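You operate a simulated robot arm through the tools that you are given. There is no shell and no other tool. Be economical: measure what you need, move in short steps, check, and stop when the job is done.

You run a simulated two-armed robot. Do the job below in one go: nothing can be reset, and whatever is moved stays where it is left.

## Task
Pick up the clear tub with one hand, pass it to the other hand and put it on the top of the track plate. Set down upright: clear tub.

The check looks at the end state, three seconds after you hand in, the way a careful person would. Anything else that was tipped, shoved, dropped, spilled or broken makes it a failure.

## Robot
Two 7-joint arms with two-finger parallel grippers on one trunk, on a base that drives. Base frame: it is fixed to the floor where the robot stands at the start and does not move with it; the origin is under the middle of the robot, x ahead of it, y to its left, z up; the surface under the hand at the start is at about z = 700. Units: mm, degrees, N and s.
The left shoulder is at the start at [40, 178, 1062], the right one opposite. With the tool pointing down near the work surface each hand reaches from about 100 to 660 mm from the robot's upright axis, wherever it stands, measured 20 degrees to its own side. Places, roughly: top of the track plate [-2900, 1200, 700]. Payload 3.43 kg a hand.
The TCP of each hand is the grasp point between the finger pads, 30 mm short of the fingertips. In the tool frame z runs along the fingers and y along their closing line. Largest opening 94 mm; finger width 28, thickness 10; the body of the gripper, 50 by 96 mm, starts 55 mm behind the TCP.
Orientation is that of the tool frame in the base frame, as [roll, pitch, yaw] about the fixed x, y, z axes, in that order (R = Rz(yaw) Ry(pitch) Rx(roll)). With the fingers straight down and closing along the base's y, the tool's x points along the base's -x, its y along +y and its z along -z.

## Interface
- The arms move only by the tool move_arm. It takes "left_series", "right_series" or both (then of equal length, played together; a hand with none holds still); each is a list that holds one entry, the list of rows, each a list of 7 numbers: the shift along the tool's x, y, z in units of 150 mm (1.0 is 150 mm), then the turn, a rotation vector about the tool's x, y, z in units of 120 degrees (1.0 is 120 degrees), then the gripper command, from -1 (shut) to 1 (fully open), values between in proportion. In form: [[[tx, ty, tz, ax, ay, az, fingers], ...]]. A call has 1 to 8 rows; each row is the pose to reach, as a shift and turn from the pose commanded when the call began, along the tool's axes at that moment. A call with a number of a shift or a turn outside -1 to 1 is refused whole. Rows are played at 5 a second. More than 50 mm and 8.6 degrees between two rows, or a gripper value outside its range, and nothing of the call is played. Where a pose cannot be reached the arm comes as near as it can. A force on the tool above 40 N (or 10 N above the force at the start of the call, whichever is more), or a blocked arm, ends the call early, and 0.2 s more pass. The fingers move at their own pace (about 153 mm/s each) and stop on an object; they squeeze with about 42 N. The grip force told is the motor's: it shows also when the fingers shut on nothing. Time passes only in rows, and 0.2 s behind the last, so rows that repeat a pose let the fingers close. The reply holds the time, the measured pose of the TCP, the force on the tool along the base axes, the opening and the grip force, in the units named above and with some noise, with the torque about the TCP (base axes, N m) and any sound that the robot's microphone picked up.
- Cameras (640 x 400 px; columns grow to the right, rows downward): "scene" is now at [130.8, -4.6, 1215.9]; the picture's right is [0.08, -1.00, -0.01], its down [-0.63, -0.04, -0.78] and it looks along [0.77, 0.06, -0.63] (base axes); focal length 257 px, centre (320, 200). "left" rides on the left gripper at [76, -14, -102] in its tool frame; the picture's right is [0.18, 0.98, 0.00], its down [-0.75, 0.14, -0.64] and it looks along [-0.63, 0.12, 0.77] (tool axes); focal length 243 px, centre (320, 200). "right" rides on the right gripper at [76, 14, -102] in its tool frame; the picture's right is [-0.18, 0.98, 0.00], its down [-0.75, -0.14, -0.64] and it looks along [-0.63, -0.12, 0.77] (tool axes); focal length 243 px, centre (320, 200). There is no depth. A picture from a camera that has moved, and an enlarged one, comes with that camera's place and axes in the base frame and with its lens.
- grab_frame(camera): a new picture of that camera. The clock stands still meanwhile.
- move_column(by): slides the trunk up (or, below 0, down) by that many mm; the arms and the scene camera ride with it, the base frame stays. It gives what a move gives, with no picture.
- steer(legs): drives the robot by 1 to 6 legs, each [ahead, left, turn to the left] in mm, mm and degrees, along the robot's own axes; the way and the turn of a leg run together, so that a leg with both is an arc; at most 1500 mm and 180 degrees a leg. The arms and the cameras ride along, it lands a little off, and it stops where it bumps. It gives what a move gives.
- head_to(pan, tilt): turns the head with the scene camera to pan (to the left, within 80 degrees either way) and tilt (down, from -29 to 69), counted from straight ahead of the robot. It gives what a move gives.
- close_up(camera, box): a new picture of the part [left, top, right, bottom] of that camera's present view, enlarged. The clock stands still meanwhile.
- job_done(): hands the job in; it is judged then, once.

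Go step by step. Nothing tells you exact positions but the pictures and the camera data: compare them with the known pose of the tool, close in by small moves and look again before you grip or let go. The budget is 120 turns and 92 pictures, counting those below and the enlarged ones. Unless the task says otherwise, let go and move clear before handing in, and close with one line.

The tools are called after "Request:" by a JSON object that holds its "api" and its "payload". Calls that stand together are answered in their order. move_arm: Moves the arms, as the interface text tells. Its arguments: {"type":"object","properties":{"left_series":{"type":"array","items":{"type":"array","items":{"type":"array","items":{"type":"number"}}}},"right_series":{"type":"array","items":{"type":"array","items":{"type":"array","items":{"type":"number"}}}}},"required":[]} The other tools are called the same way: move_column (by) slides the trunk up or down; steer (legs) drives the base; head_to (pan, tilt) turns the head that bears the scene camera; grab_frame (camera) takes a picture; close_up (camera, box) takes an enlarged picture of a part of a camera's view; job_done () hands the job in.

At the start:

```text
time_s: 0.0
left_tcp_pos: [516.9, 164.3, 895.2]
left_ee_rot: [179.7, -1.0, 179.0]
left_ft_force: [-0.5, 0.6, 0.0]
left_moment: [-0.02, 0.03, 0.04]
left_width: 94.1
left_finger_force: 0.0
right_tcp_pos: [423.2, -174.5, 957.3]
right_ee_rot: [179.3, 0.7, 180.0]
right_ft_force: [-0.2, 0.2, -0.5]
right_moment: [-0.01, 0.05, 0.07]
right_width: 94.2
right_finger_force: 0.2
trunk travel left (down, up): [-275.0, 157.0]
robot x, y, heading: [0.3, -0.4, -0.0]
head pan, tilt: [4.3, 39.8]
```

scene: 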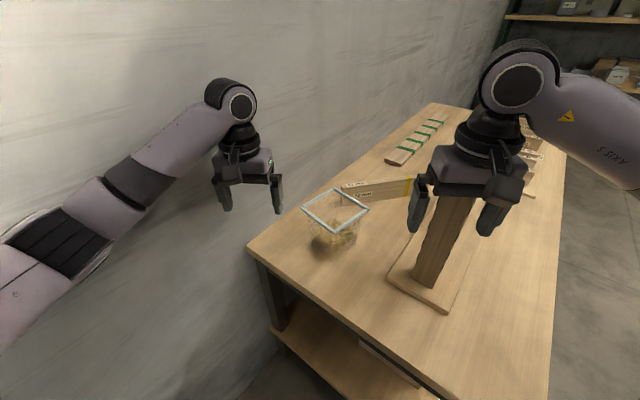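
right: 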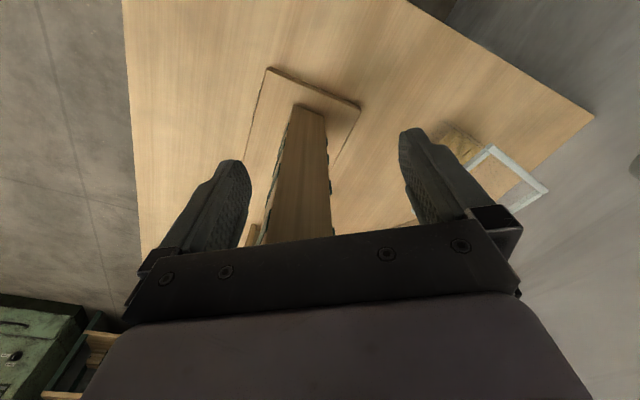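
left: 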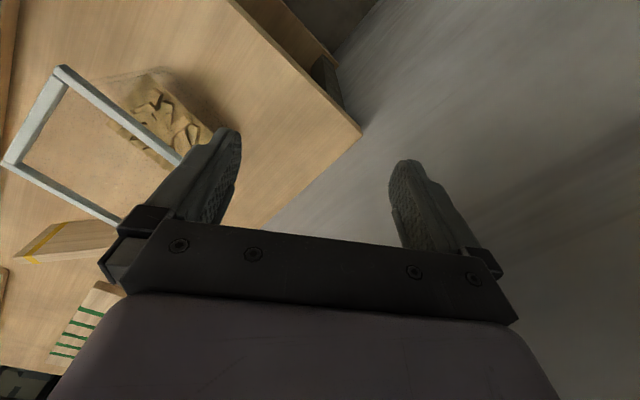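

The clear tub with a pale rim stands on the bench near the left edge, at about x≈580, y≈0, and something brown lies in or under it. I'll take enlarged views to measure it.

Request:
{"api": "close_up", "payload": {"camera": "scene", "box": [260, 160, 460, 285]}}

Request:
{"api": "close_up", "payload": {"camera": "left", "box": [0, 30, 320, 230]}}

```text
3.20 times, centred on (360, 222) of scene
camera zoom: at [130.8, -4.6, 1215.9], right [0.08, -1.0, -0.01], down [-0.63, -0.04, -0.78], along [0.77, 0.06, -0.63], focal length 822 px, centre (192, 128)
```

zoom: 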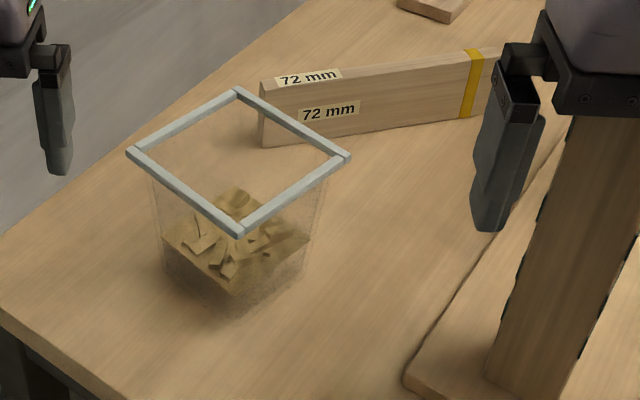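

```text
2.00 times, centred on (160, 130) of left
camera zoom: at [443.0, 151.8, 1000.1], right [-0.17, 0.99, 0.01], down [0.77, 0.13, 0.63], along [0.62, 0.11, -0.78], focal length 485 px, centre (640, 340)
```

zoom: 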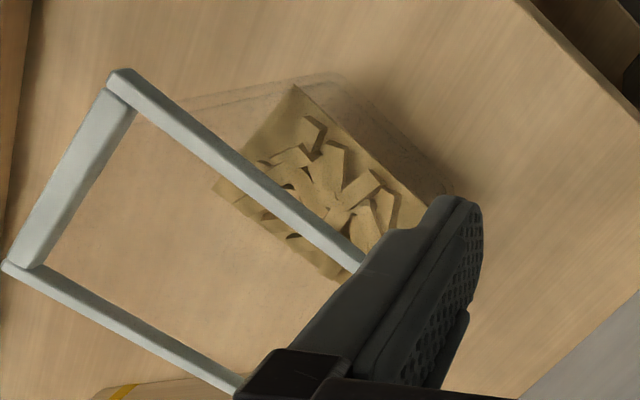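

The tub is open, with loose chips inside, so it must stay level. Its rim is about 112 mm square, at z≈823, centred near (581,-3) and turned about 47°. It is too wide to grip across, so I'll pinch the near-left wall with the left hand, and I start by bringing that hand above it.

Request:
{"api": "move_arm", "payload": {"left_series": [[[-0.031, -0.146, 0, 0, 0, -0.065, 1], [-0.063, -0.292, 0, 0, 0, -0.131, 1], [-0.094, -0.438, 0, 0, 0, -0.196, 1], [-0.125, -0.585, 0, 0, 0, -0.261, 1], [-0.157, -0.731, 0, 0, 0, -0.327, 1], [-0.188, -0.877, 0, 0, 0, -0.392, 1], [-0.188, -0.877, 0, 0, 0, -0.392, 1]]]}}

Request:
{"api": "grab_frame", "payload": {"camera": "left"}}

Request:
{"api": "grab_frame", "payload": {"camera": "scene"}}

```text
time_s: 1.6
left_tcp_pos: [551.4, 40.1, 889.7]
left_ee_rot: [179.1, -1.3, -133.8]
left_ft_force: [-0.2, -0.1, -0.3]
left_moment: [0.03, 0.02, 0.0]
left_width: 94.3
left_finger_force: 0.1
right_tcp_pos: [431.2, -166.7, 953.6]
right_ee_rot: [-180.0, 0.0, -180.0]
right_ft_force: [0.2, -0.4, 0.0]
right_moment: [0.0, 0.01, -0.01]
right_width: 93.8
right_finger_force: 0.0
trunk travel left (down, up): [-275.0, 157.0]
robot x, y, heading: [-0.2, -1.0, 0.1]
head pan, tilt: [4.3, 39.8]
```

```text
86 pictures are left
camera left: at [512.3, -23.4, 993.6], right [-0.84, 0.55, 0.02], down [0.44, 0.65, 0.63], along [0.33, 0.53, -0.78], focal length 243 px, centre (320, 200)
```

left: 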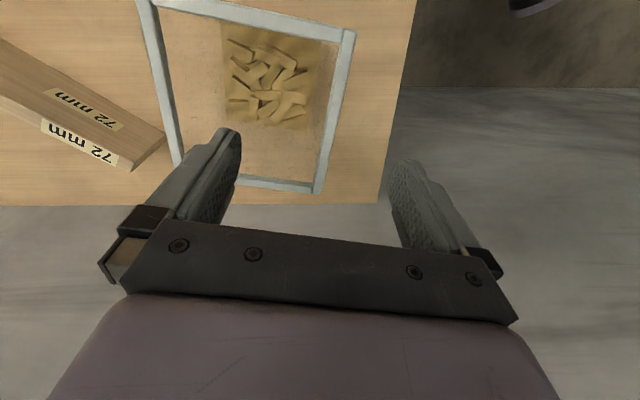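

```text
85 pictures are left
camera scene: at [142.0, 5.6, 1214.4], right [0.08, -1.0, 0.0], down [-0.64, -0.05, -0.77], along [0.77, 0.06, -0.64], focal length 257 px, centre (320, 200)
```

scene: 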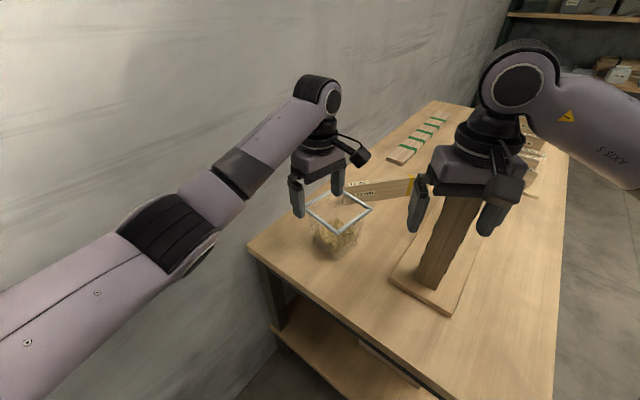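

The left hand is about 10 mm inside the wall's outer face and 7 mm past its middle. I'll correct this, lean the tool 8° to match the wall, and come partway down to look.

Request:
{"api": "move_arm", "payload": {"left_series": [[[0.024, 0.018, 0, 0.033, 0, 0, 1], [0.047, 0.037, 0.1, 0.067, 0, 0, 1], [0.047, 0.037, 0.25, 0.067, 0, 0, 1], [0.047, 0.037, 0.25, 0.067, 0, 0, 1]]]}}

Request:
{"api": "grab_frame", "payload": {"camera": "left"}}

Request:
{"api": "close_up", "payload": {"camera": "scene", "box": [260, 140, 420, 280]}}

```text
time_s: 2.6
left_tcp_pos: [540.7, 36.3, 849.7]
left_ee_rot: [-172.9, -1.4, -133.9]
left_ft_force: [-0.9, 0.6, 0.5]
left_moment: [-0.01, 0.01, -0.01]
left_width: 94.1
left_finger_force: 0.1
right_tcp_pos: [430.6, -165.9, 954.2]
right_ee_rot: [180.0, 0.0, -180.0]
right_ft_force: [0.3, -0.1, 0.2]
right_moment: [0.01, 0.0, 0.0]
right_width: 94.0
right_finger_force: 0.0
trunk travel left (down, up): [-275.0, 157.0]
robot x, y, heading: [0.9, -2.1, 0.0]
head pan, tilt: [4.3, 39.8]
```

```text
84 pictures are left
camera left: at [492.1, -16.1, 956.0], right [-0.83, 0.54, -0.12], down [0.37, 0.71, 0.6], along [0.41, 0.46, -0.79], focal length 243 px, centre (320, 200)
```

left: 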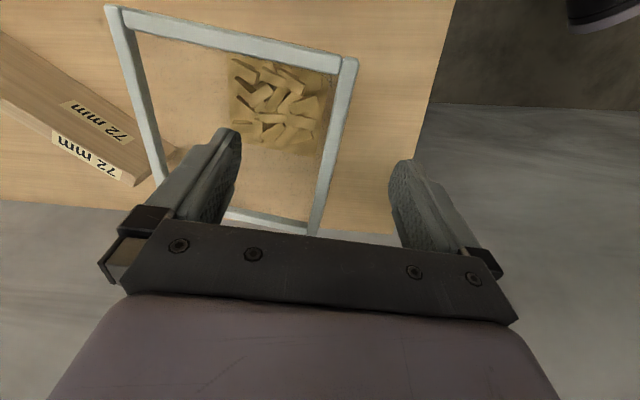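

```text
2.86 times, centred on (340, 210) of scene
camera zoom: at [142.0, 5.7, 1214.4], right [0.08, -1.0, 0.0], down [-0.64, -0.05, -0.77], along [0.77, 0.06, -0.64], focal length 734 px, centre (263, 171)
```

zoom: 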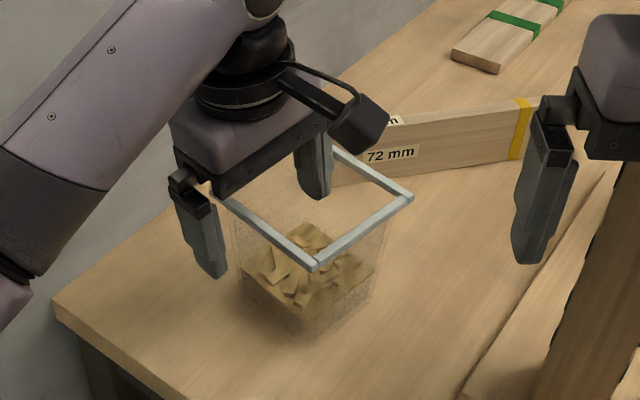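

The left fingers straddle the wall, centred within about 2 mm. I'll lower straight down so the pads overlap the rim and check once more before closing.

Request:
{"api": "move_arm", "payload": {"left_series": [[[0, 0.008, 0.09, 0, 0, 0, 1], [0, 0.016, 0.18, 0, 0, 0, 1], [0, 0.023, 0.265, 0, 0, 0, 1], [0, 0.023, 0.265, 0, 0, 0, 1]]]}}

Request:
{"api": "grab_frame", "payload": {"camera": "left"}}

Request:
{"api": "close_up", "payload": {"camera": "scene", "box": [260, 140, 420, 280]}}

```text
time_s: 3.6
left_tcp_pos: [539.9, 34.3, 810.1]
left_ee_rot: [-173.0, -1.4, -134.0]
left_ft_force: [0.0, -0.2, -0.8]
left_moment: [-0.01, -0.03, -0.01]
left_width: 93.9
left_finger_force: 0.0
right_tcp_pos: [430.3, -166.8, 954.0]
right_ee_rot: [-179.9, -0.1, 180.0]
right_ft_force: [-0.3, 0.2, -0.3]
right_moment: [-0.03, 0.01, -0.01]
right_width: 93.9
right_finger_force: 0.1
trunk travel left (down, up): [-275.0, 157.0]
robot x, y, heading: [-1.2, -3.8, -0.1]
head pan, tilt: [4.3, 39.8]
```

```text
82 pictures are left
camera left: at [490.4, -18.4, 917.1], right [-0.83, 0.54, -0.12], down [0.38, 0.71, 0.6], along [0.41, 0.46, -0.79], focal length 243 px, centre (320, 200)
```

left: 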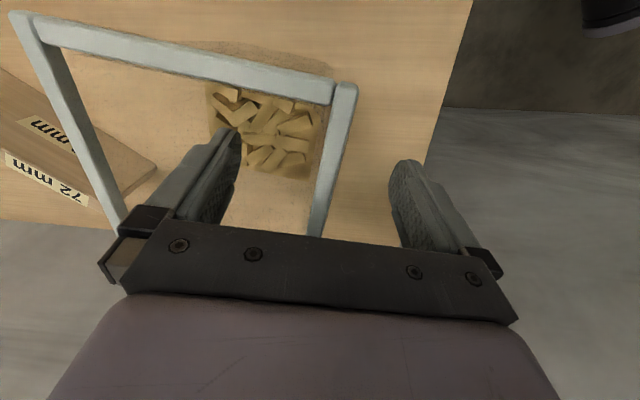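

```text
2.86 times, centred on (340, 210) of scene
camera zoom: at [142.0, 5.7, 1214.4], right [0.08, -1.0, 0.0], down [-0.64, -0.05, -0.77], along [0.77, 0.06, -0.64], focal length 734 px, centre (263, 171)
```

zoom: 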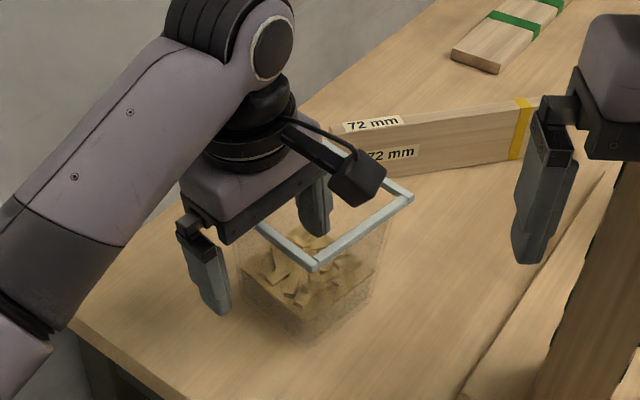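

The rim wall sits between the left fingers with both pads overlapping it. Closing now.

Request:
{"api": "move_arm", "payload": {"left_series": [[[0, 0, 0, 0, 0, 0, 0.3], [0, 0, 0, 0, 0, 0, -0.3], [0, 0, 0, 0, 0, 0, -1], [0, 0, 0, 0, 0, 0, -1], [0, 0, 0, 0, 0, 0, -1]]]}}

Request:
{"api": "close_up", "payload": {"camera": "scene", "box": [260, 140, 420, 280]}}

Request:
{"api": "grab_frame", "payload": {"camera": "left"}}

```text
time_s: 4.8
left_tcp_pos: [539.9, 34.2, 810.8]
left_ee_rot: [-172.9, -1.4, -134.0]
left_ft_force: [-0.7, 0.3, -0.2]
left_moment: [0.01, 0.06, -0.01]
left_width: 7.8
left_finger_force: 41.2
right_tcp_pos: [431.2, -166.9, 954.3]
right_ee_rot: [-180.0, -0.1, 180.0]
right_ft_force: [0.6, -0.6, 0.2]
right_moment: [0.02, -0.01, -0.01]
right_width: 93.7
right_finger_force: 0.0
trunk travel left (down, up): [-275.0, 157.0]
robot x, y, heading: [-4.0, -3.1, 0.0]
head pan, tilt: [4.3, 39.8]
```

```text
2.86 times, centred on (340, 210) of scene
camera zoom: at [142.0, 5.6, 1214.4], right [0.08, -1.0, 0.0], down [-0.64, -0.05, -0.77], along [0.77, 0.06, -0.64], focal length 734 px, centre (263, 171)
```

zoom: 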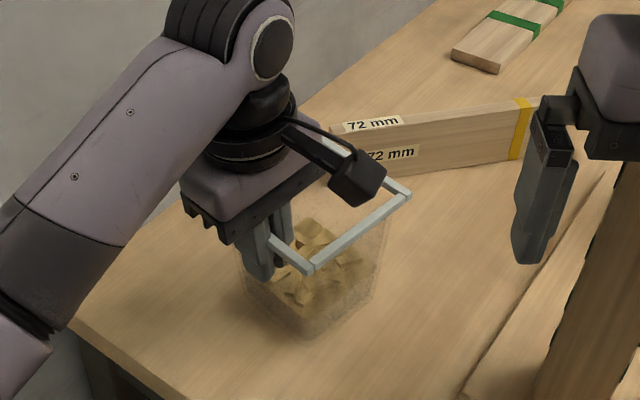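

```text
79 pictures are left
camera left: at [490.3, -18.5, 917.1], right [-0.83, 0.54, -0.12], down [0.38, 0.71, 0.6], along [0.41, 0.46, -0.79], focal length 243 px, centre (320, 200)
```

left: 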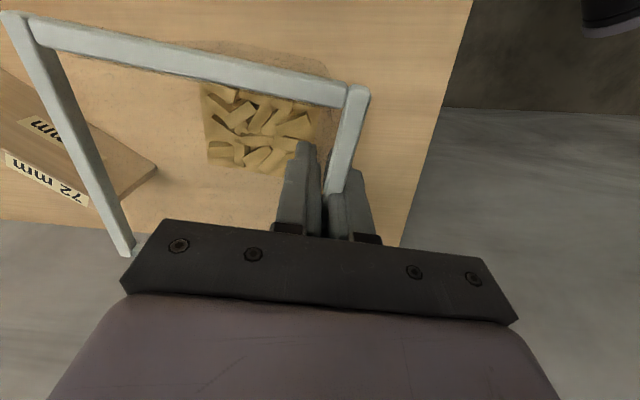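

The left hand holds the wall with a 7.8 mm opening at 41 N. I'll lift it 40 mm slowly and check for tilt.

Request:
{"api": "move_arm", "payload": {"left_series": [[[0, -0.004, -0.033, 0, 0, 0, -1], [0, -0.008, -0.066, 0, 0, 0, -1], [0, -0.016, -0.132, 0, 0, 0, -1], [0, -0.024, -0.198, 0, 0, 0, -1], [0, -0.033, -0.265, 0, 0, 0, -1], [0, -0.033, -0.265, 0, 0, 0, -1]]]}}

Request:
{"api": "close_up", "payload": {"camera": "scene", "box": [260, 140, 420, 280]}}

Request:
{"api": "grab_frame", "payload": {"camera": "left"}}

Request:
{"api": "grab_frame", "payload": {"camera": "right"}}

```text
time_s: 6.2
left_tcp_pos: [542.0, 36.3, 852.1]
left_ee_rot: [-172.9, -1.4, -133.9]
left_ft_force: [0.2, 0.4, -0.4]
left_moment: [0.02, 0.04, 0.01]
left_width: 3.1
left_finger_force: 37.3
right_tcp_pos: [431.9, -166.7, 954.0]
right_ee_rot: [-180.0, 0.0, -180.0]
right_ft_force: [0.6, -0.1, 0.4]
right_moment: [-0.04, -0.01, 0.0]
right_width: 94.1
right_finger_force: 0.1
trunk travel left (down, up): [-275.0, 157.0]
robot x, y, heading: [2.5, -2.2, -0.2]
head pan, tilt: [4.3, 39.8]
```

```text
2.86 times, centred on (340, 210) of scene
camera zoom: at [142.1, 5.6, 1214.4], right [0.08, -1.0, 0.0], down [-0.64, -0.05, -0.77], along [0.77, 0.06, -0.64], focal length 734 px, centre (263, 171)
```

zoom: 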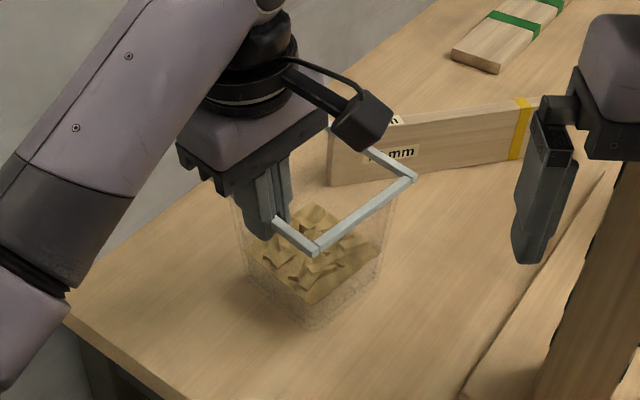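

```text
77 pictures are left
camera left: at [492.9, -17.9, 958.0], right [-0.83, 0.54, -0.12], down [0.38, 0.71, 0.6], along [0.41, 0.46, -0.79], focal length 243 px, centre (320, 200)
```

left: 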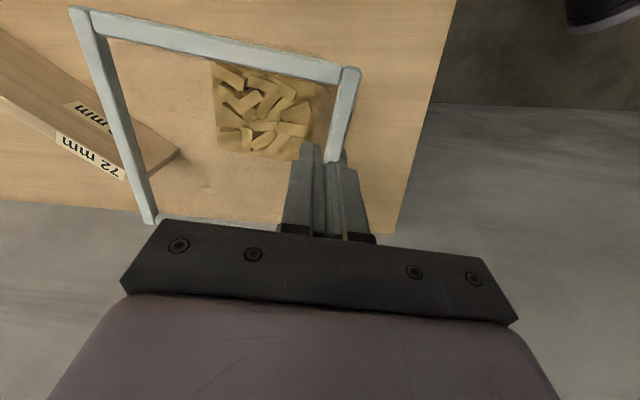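

```text
76 pictures are left
camera right: at [353.5, -152.2, 1055.6], right [0.18, 0.98, 0.0], down [0.75, -0.14, 0.64], along [0.63, -0.12, -0.77], focal length 243 px, centre (320, 200)
```

right: 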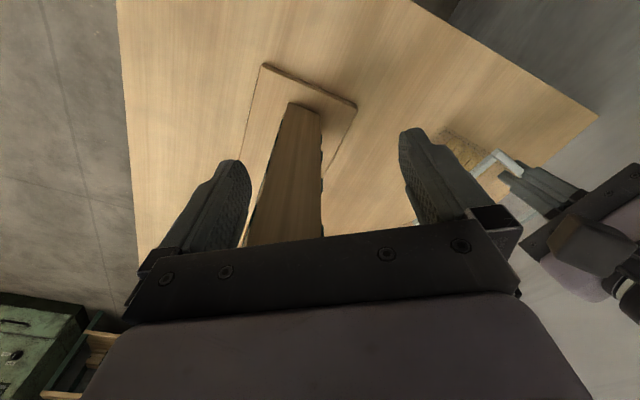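

The opening dropped from 7.8 to 3.1 mm during the lift and the tub looks only partly raised. I need a closer look at the grip before going on.

Request:
{"api": "close_up", "payload": {"camera": "scene", "box": [300, 165, 380, 225]}}

Request:
{"api": "close_up", "payload": {"camera": "left", "box": [200, 40, 400, 260]}}

Request:
{"api": "close_up", "payload": {"camera": "right", "box": [430, 110, 590, 230]}}

```text
6.67 times, centred on (340, 195) of scene
camera zoom: at [142.1, 5.6, 1214.4], right [0.08, -1.0, 0.0], down [-0.64, -0.05, -0.77], along [0.77, 0.06, -0.64], focal length 1712 px, centre (187, 233)
```

zoom: 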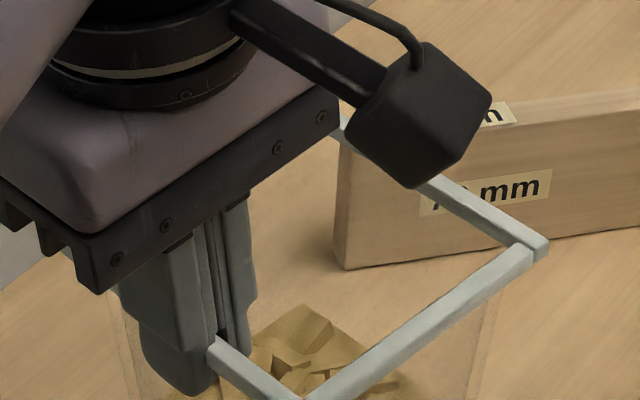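

```text
1.82 times, centred on (300, 150) of left
camera zoom: at [492.9, -17.9, 958.0], right [-0.83, 0.54, -0.12], down [0.38, 0.71, 0.6], along [0.41, 0.46, -0.79], focal length 441 px, centre (356, 291)
```

zoom: 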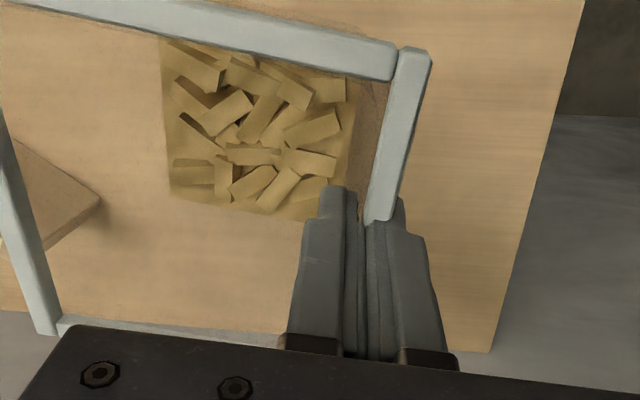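

```text
3.33 times, centred on (510, 170) of right
camera zoom: at [353.5, -152.2, 1055.6], right [0.18, 0.98, 0.0], down [0.75, -0.14, 0.64], along [0.63, -0.12, -0.77], focal length 809 px, centre (-313, 300)
```

zoom: 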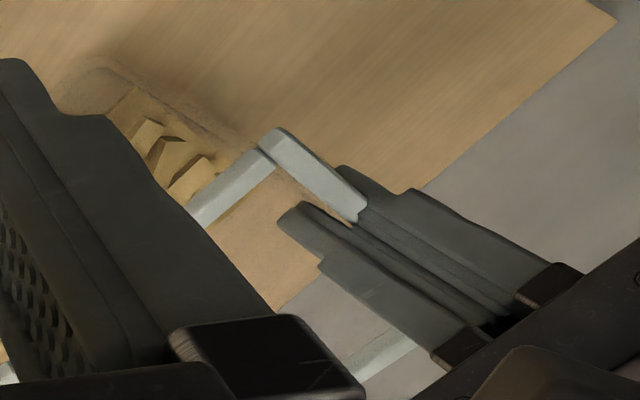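

The tub is hanging level, with its rim about 14 mm above where it rested, but the wall slid about 25 mm between the pads. I'll hold still and see whether it keeps creeping.

Request:
{"api": "move_arm", "payload": {"left_series": [[[0, 0, 0, 0, 0, 0, -1], [0, 0, 0, 0, 0, 0, -1], [0, 0, 0, 0, 0, 0, -1], [0, 0, 0, 0, 0, 0, -1], [0, 0, 0, 0, 0, 0, -1], [0, 0, 0, 0, 0, 0, -1], [0, 0, 0, 0, 0, 0, -1], [0, 0, 0, 0, 0, 0, -1]]]}}

Request:
{"api": "close_up", "payload": {"camera": "scene", "box": [260, 140, 420, 280]}}

```text
time_s: 8.0
left_tcp_pos: [542.8, 35.8, 851.1]
left_ee_rot: [-173.0, -1.4, -133.9]
left_ft_force: [-0.3, 0.1, -1.0]
left_moment: [0.04, 0.05, 0.03]
left_width: 3.2
left_finger_force: 37.8
right_tcp_pos: [431.3, -165.5, 953.9]
right_ee_rot: [-180.0, 0.0, 180.0]
right_ft_force: [-0.2, 0.2, -0.3]
right_moment: [-0.02, 0.0, 0.0]
right_width: 94.1
right_finger_force: 0.0
trunk travel left (down, up): [-275.0, 157.0]
robot x, y, heading: [2.2, -1.5, 0.1]
head pan, tilt: [4.3, 39.8]
```

```text
2.86 times, centred on (340, 210) of scene
camera zoom: at [142.1, 5.6, 1214.4], right [0.08, -1.0, 0.0], down [-0.64, -0.05, -0.77], along [0.77, 0.06, -0.64], focal length 734 px, centre (263, 171)
```

zoom: 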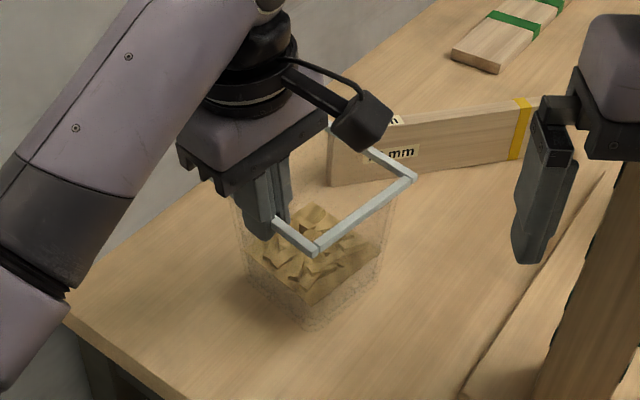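

The grip is steady, with the outer pad caught under the rim band. I'll raise the trunk so the tub clears everything and check again.

Request:
{"api": "move_column", "payload": {"by": 80}}

Request:
{"api": "grab_frame", "payload": {"camera": "scene"}}

Request:
{"api": "grab_frame", "payload": {"camera": "left"}}

```text
time_s: 9.2
left_tcp_pos: [542.9, 35.2, 931.8]
left_ee_rot: [-172.9, -1.5, -133.9]
left_ft_force: [0.1, 0.1, -1.8]
left_moment: [0.05, 0.01, 0.02]
left_width: 3.1
left_finger_force: 37.6
right_tcp_pos: [431.0, -168.0, 1034.1]
right_ee_rot: [-180.0, -0.1, 180.0]
right_ft_force: [-0.3, 0.3, 0.1]
right_moment: [0.0, 0.03, 0.01]
right_width: 94.2
right_finger_force: 0.0
trunk travel left (down, up): [-355.0, 77.0]
robot x, y, heading: [0.2, 0.6, 0.1]
head pan, tilt: [4.3, 39.8]
```

```text
71 pictures are left
camera scene: at [142.2, 5.6, 1294.3], right [0.08, -1.0, 0.0], down [-0.64, -0.05, -0.77], along [0.77, 0.06, -0.64], focal length 257 px, centre (320, 200)
```

scene: 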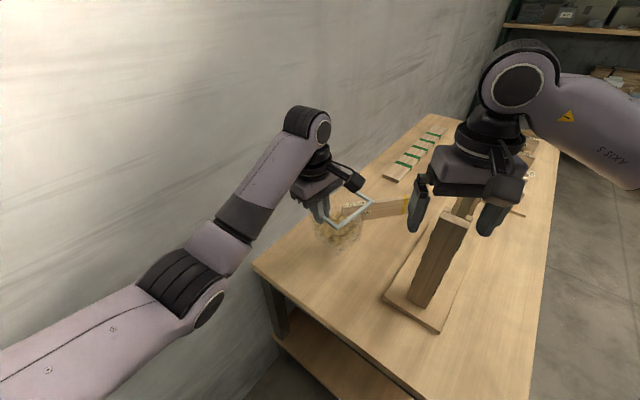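

```text
70 pictures are left
camera left: at [493.1, -17.9, 1037.6], right [-0.83, 0.54, -0.12], down [0.38, 0.71, 0.6], along [0.41, 0.46, -0.79], focal length 243 px, centre (320, 200)
```

left: 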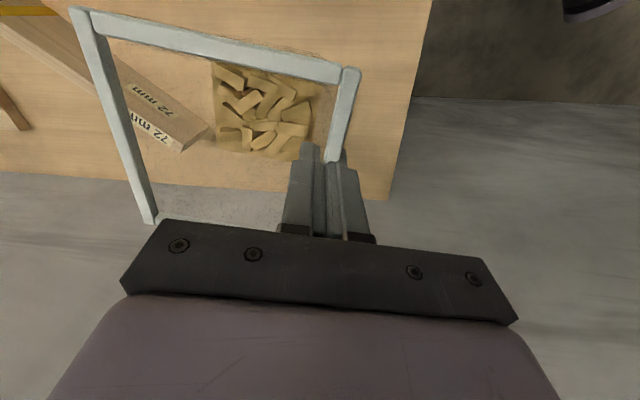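

The tub is held firmly. I'll back straight away from the bench by 500 mm so both arms have free space for the hand-over.

Request:
{"api": "steer", "payload": {"legs": [[-500, 0, 0]]}}

Request:
{"api": "grab_frame", "payload": {"camera": "scene"}}

Request:
{"api": "grab_frame", "payload": {"camera": "right"}}

```text
time_s: 12.2
left_tcp_pos: [24.2, 40.6, 932.0]
left_ee_rot: [-172.9, -1.4, -132.7]
left_ft_force: [0.4, -0.8, -0.8]
left_moment: [0.05, 0.07, 0.01]
left_width: 3.1
left_finger_force: 37.2
right_tcp_pos: [-83.5, -163.0, 1034.0]
right_ee_rot: [-180.0, -0.1, -178.9]
right_ft_force: [0.1, -0.8, 0.5]
right_moment: [-0.02, 0.01, 0.01]
right_width: 93.9
right_finger_force: 0.1
trunk travel left (down, up): [-355.0, 77.0]
robot x, y, heading: [-521.2, -4.0, 1.1]
head pan, tilt: [4.3, 39.8]
```

```text
69 pictures are left
camera scene: at [-376.3, 3.4, 1294.4], right [0.09, -1.0, 0.0], down [-0.64, -0.06, -0.77], along [0.77, 0.07, -0.64], focal length 257 px, centre (320, 200)
```

scene: 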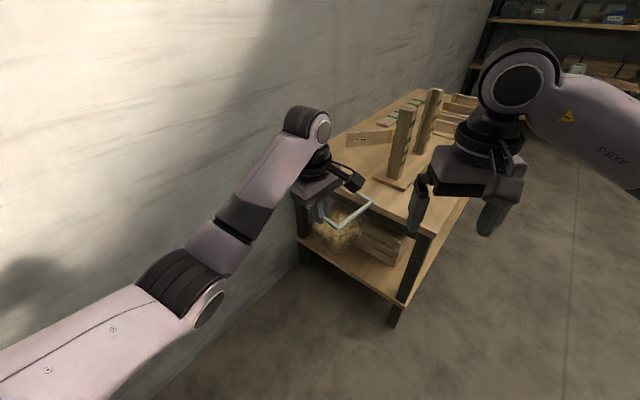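

```text
68 pictures are left
camera right: at [-161.8, -150.3, 1135.8], right [0.16, 0.99, 0.0], down [0.76, -0.13, 0.64], along [0.63, -0.11, -0.77], focal length 243 px, centre (320, 200)
```

right: 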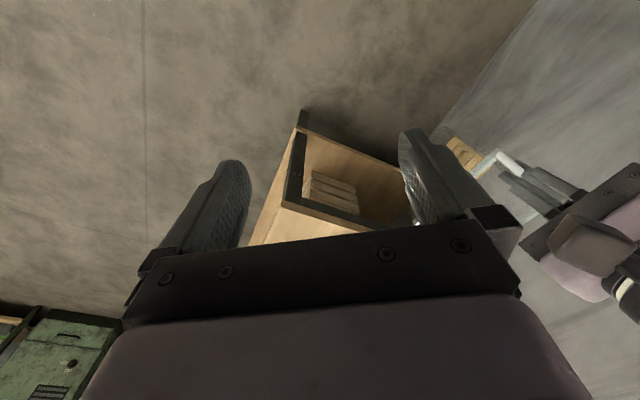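

The space ahead is clear. I'll swing the held tub so its gripped wall faces left and its opposite wall faces the right hand, about 480 mm ahead of the robot.

Request:
{"api": "move_arm", "payload": {"left_series": [[[0.026, 0.051, -0.006, -0.001, 0.006, 0.0475, -1], [0.052, 0.101, -0.013, -0.002, 0.012, 0.095, -1], [0.078, 0.152, -0.019, -0.003, 0.018, 0.1425, -1], [0.104, 0.203, -0.025, -0.0045, 0.024, 0.19, -1], [0.13, 0.253, -0.032, -0.0056, 0.03, 0.2375, -1], [0.155, 0.304, -0.038, -0.0067, 0.036, 0.285, -1], [0.181, 0.354, -0.045, -0.008, 0.042, 0.3325, -1], [0.207, 0.405, -0.051, -0.009, 0.0475, 0.38, -1]]]}}

Request:
{"api": "grab_frame", "payload": {"camera": "scene"}}

Request:
{"api": "grab_frame", "payload": {"camera": "left"}}

Request:
{"api": "grab_frame", "payload": {"camera": "right"}}

```text
time_s: 14.0
left_tcp_pos: [-42.4, 58.9, 931.4]
left_ee_rot: [-173.0, -1.5, -179.0]
left_ft_force: [-0.5, -0.9, -1.7]
left_moment: [0.06, 0.03, 0.02]
left_width: 3.1
left_finger_force: 37.7
right_tcp_pos: [-84.5, -163.2, 1033.4]
right_ee_rot: [-179.9, 0.0, -178.9]
right_ft_force: [-0.3, -1.3, -0.2]
right_moment: [0.0, 0.04, 0.03]
right_width: 93.9
right_finger_force: 0.1
trunk travel left (down, up): [-355.0, 77.0]
robot x, y, heading: [-516.9, -7.1, 1.0]
head pan, tilt: [4.3, 39.8]
```

```text
67 pictures are left
camera scene: at [-376.1, 3.4, 1294.4], right [0.09, -1.0, 0.0], down [-0.64, -0.06, -0.77], along [0.77, 0.07, -0.64], focal length 257 px, centre (320, 200)
```

scene: 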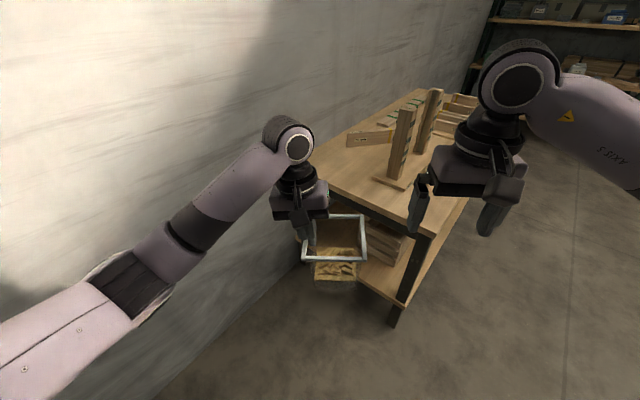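

```text
66 pictures are left
camera left: at [-115.9, 57.2, 1038.9], right [-0.21, 0.97, -0.12], down [0.76, 0.23, 0.6], along [0.61, 0.03, -0.79], focal length 243 px, centre (320, 200)
```

left: 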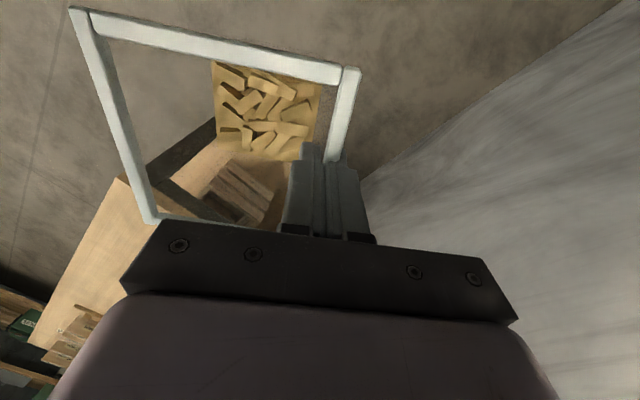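

```text
65 pictures are left
camera right: at [-161.6, -150.2, 1135.7], right [0.16, 0.99, 0.0], down [0.76, -0.13, 0.64], along [0.63, -0.11, -0.77], focal length 243 px, centre (320, 200)
```

right: 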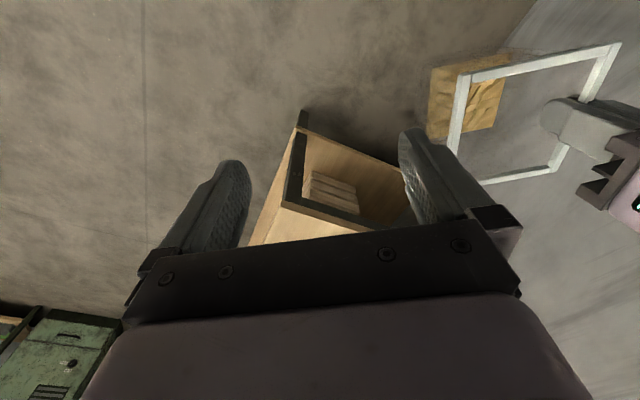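

The tub is level and presented to the right hand. I'll measure its right-hand wall from two views.

Request:
{"api": "close_up", "payload": {"camera": "scene", "box": [260, 170, 420, 290]}}

Request:
{"api": "close_up", "payload": {"camera": "right", "box": [400, 20, 640, 200]}}

```text
3.33 times, centred on (340, 230) of scene
camera zoom: at [-376.1, 3.4, 1294.4], right [0.09, -1.0, 0.0], down [-0.64, -0.06, -0.77], along [0.77, 0.07, -0.64], focal length 856 px, centre (253, 100)
```

zoom: 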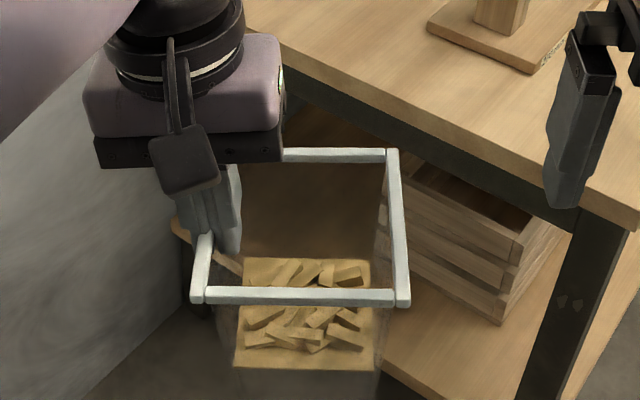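

```text
2.22 times, centred on (520, 110) of right
camera zoom: at [-161.6, -150.2, 1135.7], right [0.16, 0.99, 0.0], down [0.76, -0.13, 0.64], along [0.63, -0.11, -0.77], focal length 539 px, centre (-124, 400)
```

zoom: 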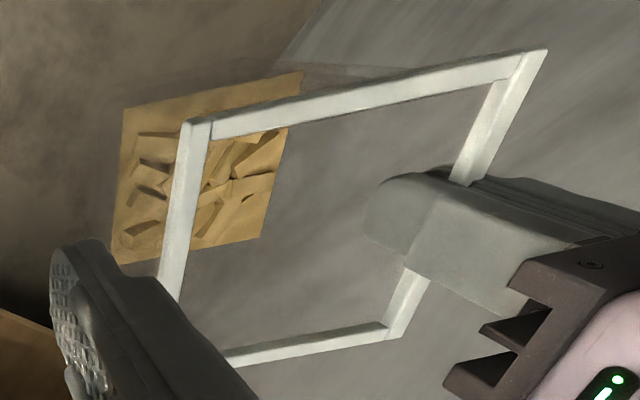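

The right wall of the rim runs near y≈-46, centred at x≈-43, with the rim at z≈937. I'll bring the right hand above it, half open and leaning outward, without touching.

Request:
{"api": "move_arm", "payload": {"right_series": [[[-0.073, 0.187, 0, 0, 0, 0, 0.06], [-0.146, 0.374, 0, 0, 0, 0, 0.06], [-0.218, 0.561, 0, -0.022, 0, 0, 0.06], [-0.291, 0.748, 0, -0.044, 0, 0, 0.06], [-0.291, 0.748, 0, -0.067, 0, 0, 0.06], [-0.291, 0.748, 0, -0.067, 0, 0, 0.06]]]}}

Request:
{"api": "grab_frame", "payload": {"camera": "right"}}

Request:
{"api": "close_up", "payload": {"camera": "scene", "box": [240, 120, 440, 290]}}

```text
time_s: 15.4
left_tcp_pos: [-42.5, 59.4, 933.1]
left_ee_rot: [-173.0, -1.4, -178.9]
left_ft_force: [-0.8, 0.3, -1.7]
left_moment: [0.06, 0.04, 0.01]
left_width: 3.3
left_finger_force: 37.9
right_tcp_pos: [-43.5, -51.2, 1034.3]
right_ee_rot: [171.9, 0.0, -178.8]
right_ft_force: [0.1, -1.4, 0.2]
right_moment: [-0.01, 0.01, 0.02]
right_width: 49.8
right_finger_force: 0.1
trunk travel left (down, up): [-355.0, 77.0]
robot x, y, heading: [-518.4, -7.4, 0.7]
head pan, tilt: [4.3, 39.8]
```

```text
62 pictures are left
camera right: at [-121.1, -52.1, 1137.0], right [0.16, 0.98, 0.14], down [0.76, -0.21, 0.62], along [0.63, 0.0, -0.78], focal length 243 px, centre (320, 200)
```

right: 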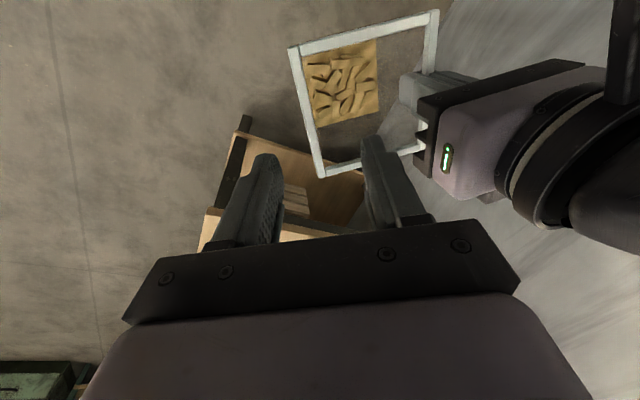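

```text
2.35 times, centred on (340, 205) of scene
camera zoom: at [-376.1, 3.4, 1294.4], right [0.09, -1.0, 0.0], down [-0.64, -0.06, -0.77], along [0.77, 0.07, -0.64], focal length 604 px, centre (273, 188)
```

zoom: 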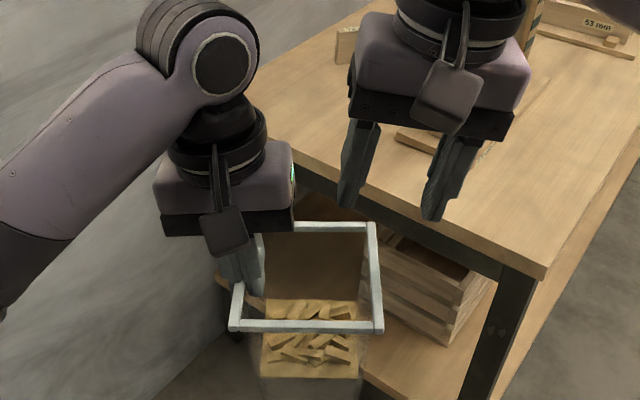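

The wall mid-point is about (-43,-45.5), so the right hand needs 5.5 mm more to the left. I'll lower it to just above the rim and look.

Request:
{"api": "move_arm", "payload": {"right_series": [[[0, 0.012, 0.106, 0, 0, 0, 0.06], [0, 0.001, 0.212, 0, 0, 0, 0.06], [0, -0.009, 0.317, 0, 0, 0, 0.06], [0, -0.009, 0.317, 0, 0, 0, 0.06]]]}}

Request:
{"api": "grab_frame", "payload": {"camera": "right"}}

Request:
{"api": "close_up", "payload": {"camera": "scene", "box": [240, 120, 440, 290]}}

```text
time_s: 16.4
left_tcp_pos: [-42.5, 59.3, 932.2]
left_ee_rot: [-172.9, -1.4, -178.8]
left_ft_force: [-0.5, -0.2, -1.1]
left_moment: [0.04, 0.0, 0.01]
left_width: 3.1
left_finger_force: 37.7
right_tcp_pos: [-41.8, -47.4, 987.4]
right_ee_rot: [171.9, -0.1, -178.9]
right_ft_force: [0.6, -1.0, 1.1]
right_moment: [-0.01, -0.05, -0.03]
right_width: 49.8
right_finger_force: 0.1
trunk travel left (down, up): [-355.0, 77.0]
robot x, y, heading: [-514.2, -5.2, 1.2]
head pan, tilt: [4.3, 39.8]
```

```text
60 pictures are left
camera right: at [-119.6, -47.8, 1090.0], right [0.17, 0.98, 0.14], down [0.76, -0.21, 0.62], along [0.63, 0.0, -0.78], focal length 243 px, centre (320, 200)
```

right: 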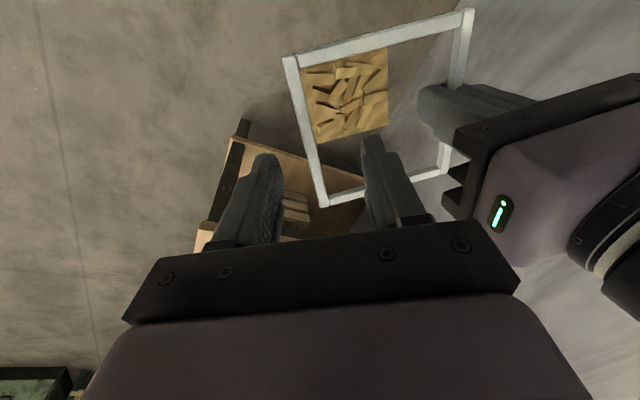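

```text
2.35 times, centred on (340, 205) of scene
camera zoom: at [-376.1, 3.4, 1294.4], right [0.09, -1.0, 0.0], down [-0.64, -0.06, -0.77], along [0.77, 0.07, -0.64], focal length 604 px, centre (273, 188)
```

zoom: 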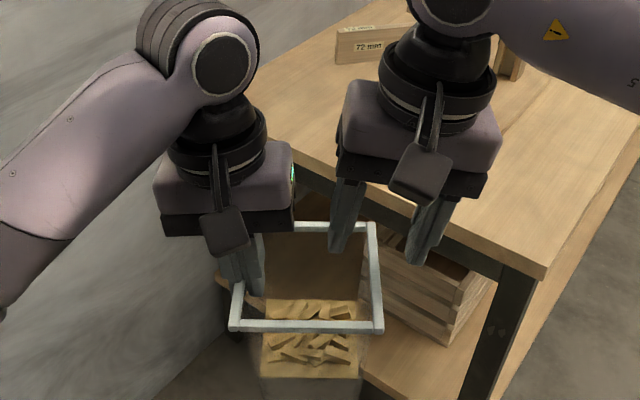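

The measurement repeats well. I'll lower the right fingers astride the wall to just below the rim band.

Request:
{"api": "move_arm", "payload": {"right_series": [[[0, -0.008, 0.1, 0, 0, 0, 0.06], [0, -0.02, 0.2, 0, 0, 0, 0.06], [0, -0.032, 0.3, 0, 0, 0, 0.06], [0, -0.044, 0.403, 0, 0, 0, 0.06], [0, -0.044, 0.403, 0, 0, 0, 0.06]]]}}

Request:
{"api": "grab_frame", "payload": {"camera": "right"}}

Request:
{"api": "close_up", "payload": {"camera": "scene", "box": [260, 150, 420, 290]}}

```text
time_s: 17.6
left_tcp_pos: [-43.4, 59.5, 933.1]
left_ee_rot: [-172.8, -1.5, -178.8]
left_ft_force: [0.4, -0.1, -1.0]
left_moment: [0.02, 0.01, -0.02]
left_width: 3.2
left_finger_force: 36.9
right_tcp_pos: [-41.1, -42.5, 925.5]
right_ee_rot: [172.1, 0.0, -179.0]
right_ft_force: [-0.6, 0.5, -0.1]
right_moment: [0.0, 0.04, 0.0]
right_width: 49.7
right_finger_force: 0.0
trunk travel left (down, up): [-355.0, 77.0]
robot x, y, heading: [-517.9, -7.6, 1.3]
head pan, tilt: [4.3, 39.8]
```

```text
58 pictures are left
camera right: at [-119.3, -43.7, 1029.4], right [0.17, 0.98, 0.14], down [0.76, -0.21, 0.62], along [0.63, 0.0, -0.78], focal length 243 px, centre (320, 200)
```

right: 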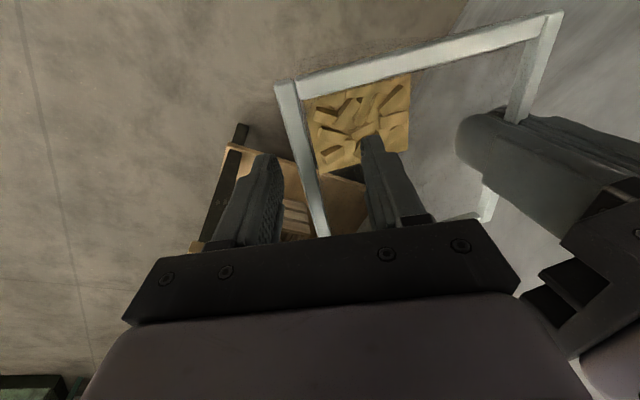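

```text
2.86 times, centred on (340, 220) of scene
camera zoom: at [-376.1, 3.3, 1294.4], right [0.09, -1.0, 0.0], down [-0.64, -0.06, -0.77], along [0.77, 0.07, -0.64], focal length 734 px, centre (263, 143)
```

zoom: 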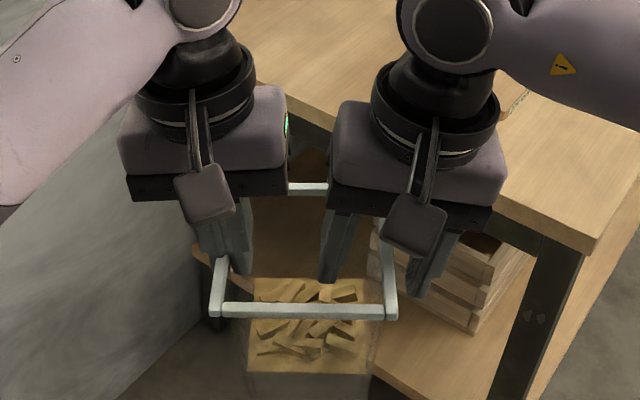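

The fingers straddle the wall, slightly lower than the left hand's grip. I'll raise them about 6 mm and close gently.

Request:
{"api": "move_arm", "payload": {"right_series": [[[0, -0.004, -0.043, 0, 0, 0, 0.06], [0, -0.004, -0.043, 0, 0, 0, -0.3], [0, -0.004, -0.043, 0, 0, 0, -0.6], [0, -0.004, -0.043, 0, 0, 0, -0.85], [0, -0.004, -0.043, 0, 0, 0, -1], [0, -0.004, -0.043, 0, 0, 0, -1], [0, -0.004, -0.043, 0, 0, 0, -1]]]}}

Request:
{"api": "grab_frame", "payload": {"camera": "right"}}

Request:
{"api": "close_up", "payload": {"camera": "scene", "box": [260, 150, 420, 290]}}

```text
time_s: 19.2
left_tcp_pos: [-41.9, 57.9, 933.0]
left_ee_rot: [-172.8, -1.3, -178.8]
left_ft_force: [0.0, -3.3, 7.5]
left_moment: [0.43, 0.52, -0.18]
left_width: 3.3
left_finger_force: 37.4
right_tcp_pos: [-42.0, -43.4, 933.1]
right_ee_rot: [172.0, -0.1, -178.8]
right_ft_force: [-0.2, 3.9, -7.7]
right_moment: [-1.17, -0.5, 0.18]
right_width: 9.0
right_finger_force: 42.0
trunk travel left (down, up): [-355.0, 77.0]
robot x, y, heading: [-520.3, -8.9, 0.9]
head pan, tilt: [4.3, 39.8]
```

```text
56 pictures are left
camera right: at [-119.2, -45.6, 1035.1], right [0.16, 0.98, 0.14], down [0.76, -0.21, 0.62], along [0.63, 0.0, -0.78], focal length 243 px, centre (320, 200)
```

right: 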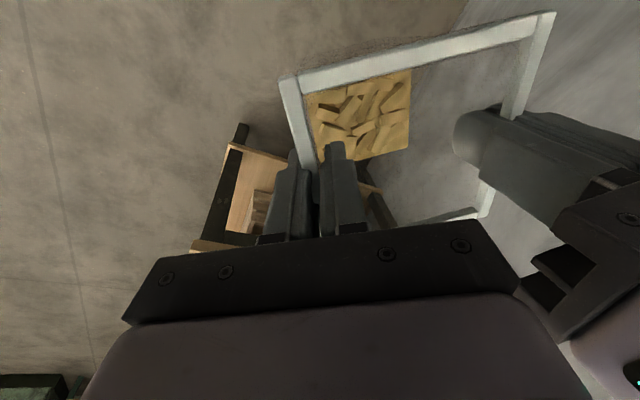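

```text
2.86 times, centred on (340, 220) of scene
camera zoom: at [-376.1, 3.4, 1294.4], right [0.09, -1.0, 0.0], down [-0.64, -0.06, -0.77], along [0.77, 0.07, -0.64], focal length 734 px, centre (263, 143)
```

zoom: 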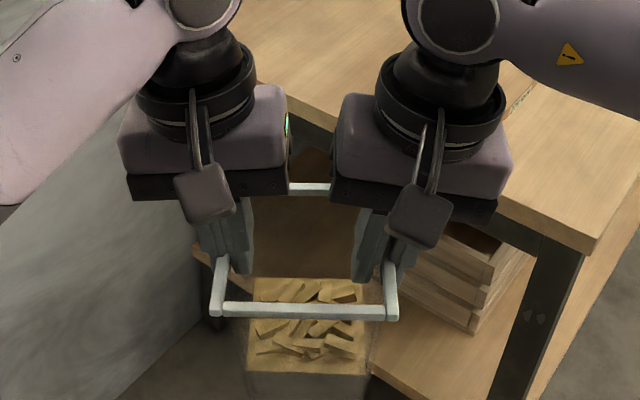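

The right hand has closed at 9 mm, but the two hands are straining against each other by about 7 N. I'll look closely at both grips.

Request:
{"api": "close_up", "payload": {"camera": "right", "box": [240, 60, 400, 260]}}

Request:
{"api": "close_up", "payload": {"camera": "right", "box": [430, 20, 640, 240]}}

Request:
{"api": "close_up", "payload": {"camera": "left", "box": [0, 0, 400, 260]}}

```text
2.00 times, centred on (320, 160) of right
camera zoom: at [-119.2, -45.6, 1035.1], right [0.16, 0.98, 0.14], down [0.76, -0.21, 0.62], along [0.63, 0.0, -0.78], focal length 485 px, centre (320, 280)
```

zoom: 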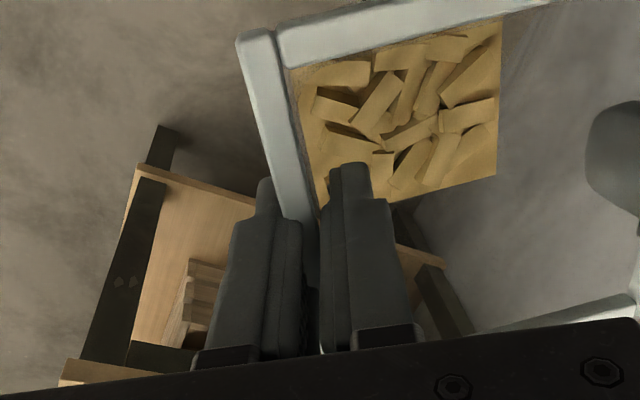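

```text
1.82 times, centred on (535, 130) of right
camera zoom: at [-119.2, -45.6, 1035.1], right [0.16, 0.98, 0.14], down [0.76, -0.21, 0.62], along [0.63, 0.0, -0.78], focal length 441 px, centre (-71, 327)
```

zoom: 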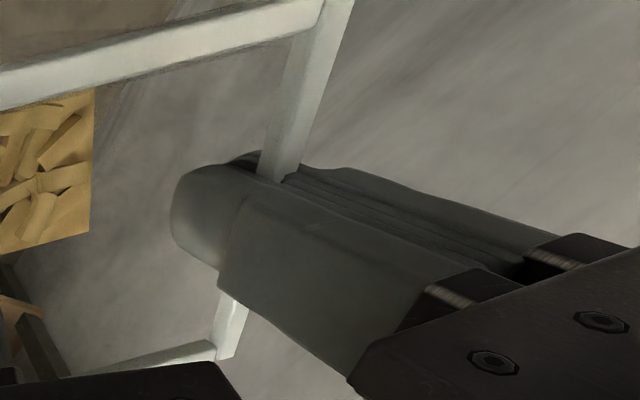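

```text
1.54 times, centred on (200, 130) of left
camera zoom: at [-115.7, 56.8, 1039.4], right [-0.21, 0.97, -0.12], down [0.76, 0.24, 0.6], along [0.61, 0.03, -0.79], focal length 373 px, centre (505, 308)
```

zoom: 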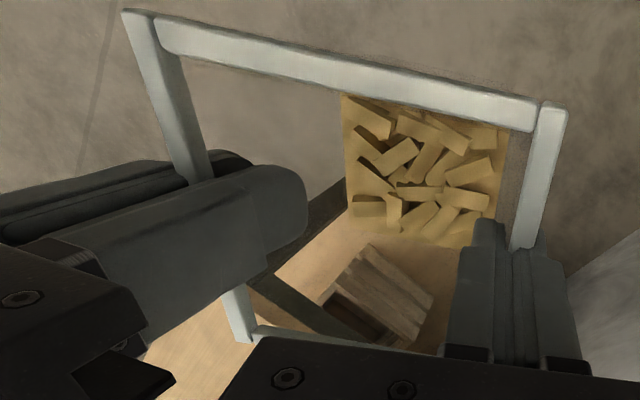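

The wall's band sits between the right pads, but the right tool leans more than the band and so twists it, with a torque of about 1.2 N·m. I'll straighten the right tool by 4° and ease it down 1 mm to relax the grip.

Request:
{"api": "move_arm", "payload": {"right_series": [[[0, 0, 0.002, 0.008, 0, 0, -1], [0, 0, 0.004, 0.017, 0, 0, -1], [0, 0, 0.006, 0.025, 0, 0, -1], [0, 0, 0.007, 0.033, 0, 0, -1], [0, 0, 0.007, 0.033, 0, 0, -1]]]}}

```text
time_s: 20.4
left_tcp_pos: [-42.3, 59.1, 932.9]
left_ee_rot: [-172.8, -1.5, -178.8]
left_ft_force: [1.9, -9.1, -2.5]
left_moment: [0.22, -0.9, -0.03]
left_width: 3.2
left_finger_force: 37.6
right_tcp_pos: [-42.1, -42.8, 932.5]
right_ee_rot: [175.8, 0.0, -178.8]
right_ft_force: [-1.2, 8.2, 1.4]
right_moment: [-0.02, 0.83, 0.16]
right_width: 7.9
right_finger_force: 41.8
trunk travel left (down, up): [-355.0, 77.0]
robot x, y, heading: [-519.6, -5.5, 1.0]
head pan, tilt: [4.3, 39.8]
```

The twist is gone, and only a side pull of about 8 N is left. I'll move the right hand 1.5 mm towards the left one to relax that.

Request:
{"api": "move_arm", "payload": {"right_series": [[[0, 0.006, 0, 0, 0, 0, -1], [0, 0.011, 0, 0.004, 0, 0, -1], [0, 0.011, 0, 0.004, 0, 0, -1]]]}}

Request:
{"api": "close_up", "payload": {"camera": "right", "box": [240, 60, 400, 260]}}

```text
time_s: 21.2
left_tcp_pos: [-42.8, 59.3, 932.6]
left_ee_rot: [-172.9, -1.5, -178.7]
left_ft_force: [0.9, -5.2, -3.9]
left_moment: [0.35, -0.4, -0.1]
left_width: 3.1
left_finger_force: 37.9
right_tcp_pos: [-43.0, -43.4, 931.3]
right_ee_rot: [176.5, 0.0, -178.9]
right_ft_force: [-0.6, 3.7, 2.4]
right_moment: [-0.04, 0.38, 0.2]
right_width: 7.7
right_finger_force: 42.0
trunk travel left (down, up): [-355.0, 77.0]
robot x, y, heading: [-515.0, -2.8, 1.0]
head pan, tilt: [4.3, 39.8]
```

```text
2.00 times, centred on (320, 160) of right
camera zoom: at [-119.7, -36.0, 1034.2], right [0.16, 0.98, 0.06], down [0.76, -0.17, 0.63], along [0.63, -0.06, -0.77], focal length 485 px, centre (320, 280)
```

zoom: 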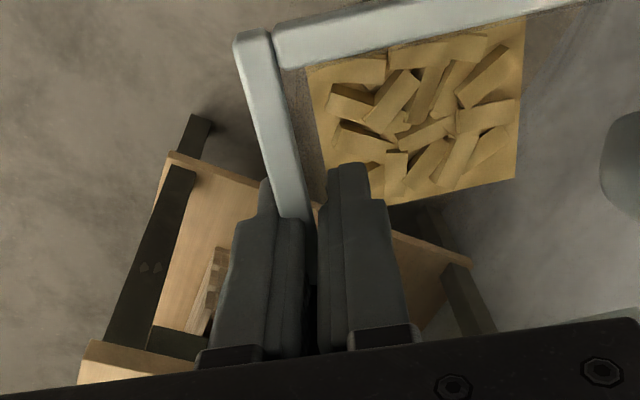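

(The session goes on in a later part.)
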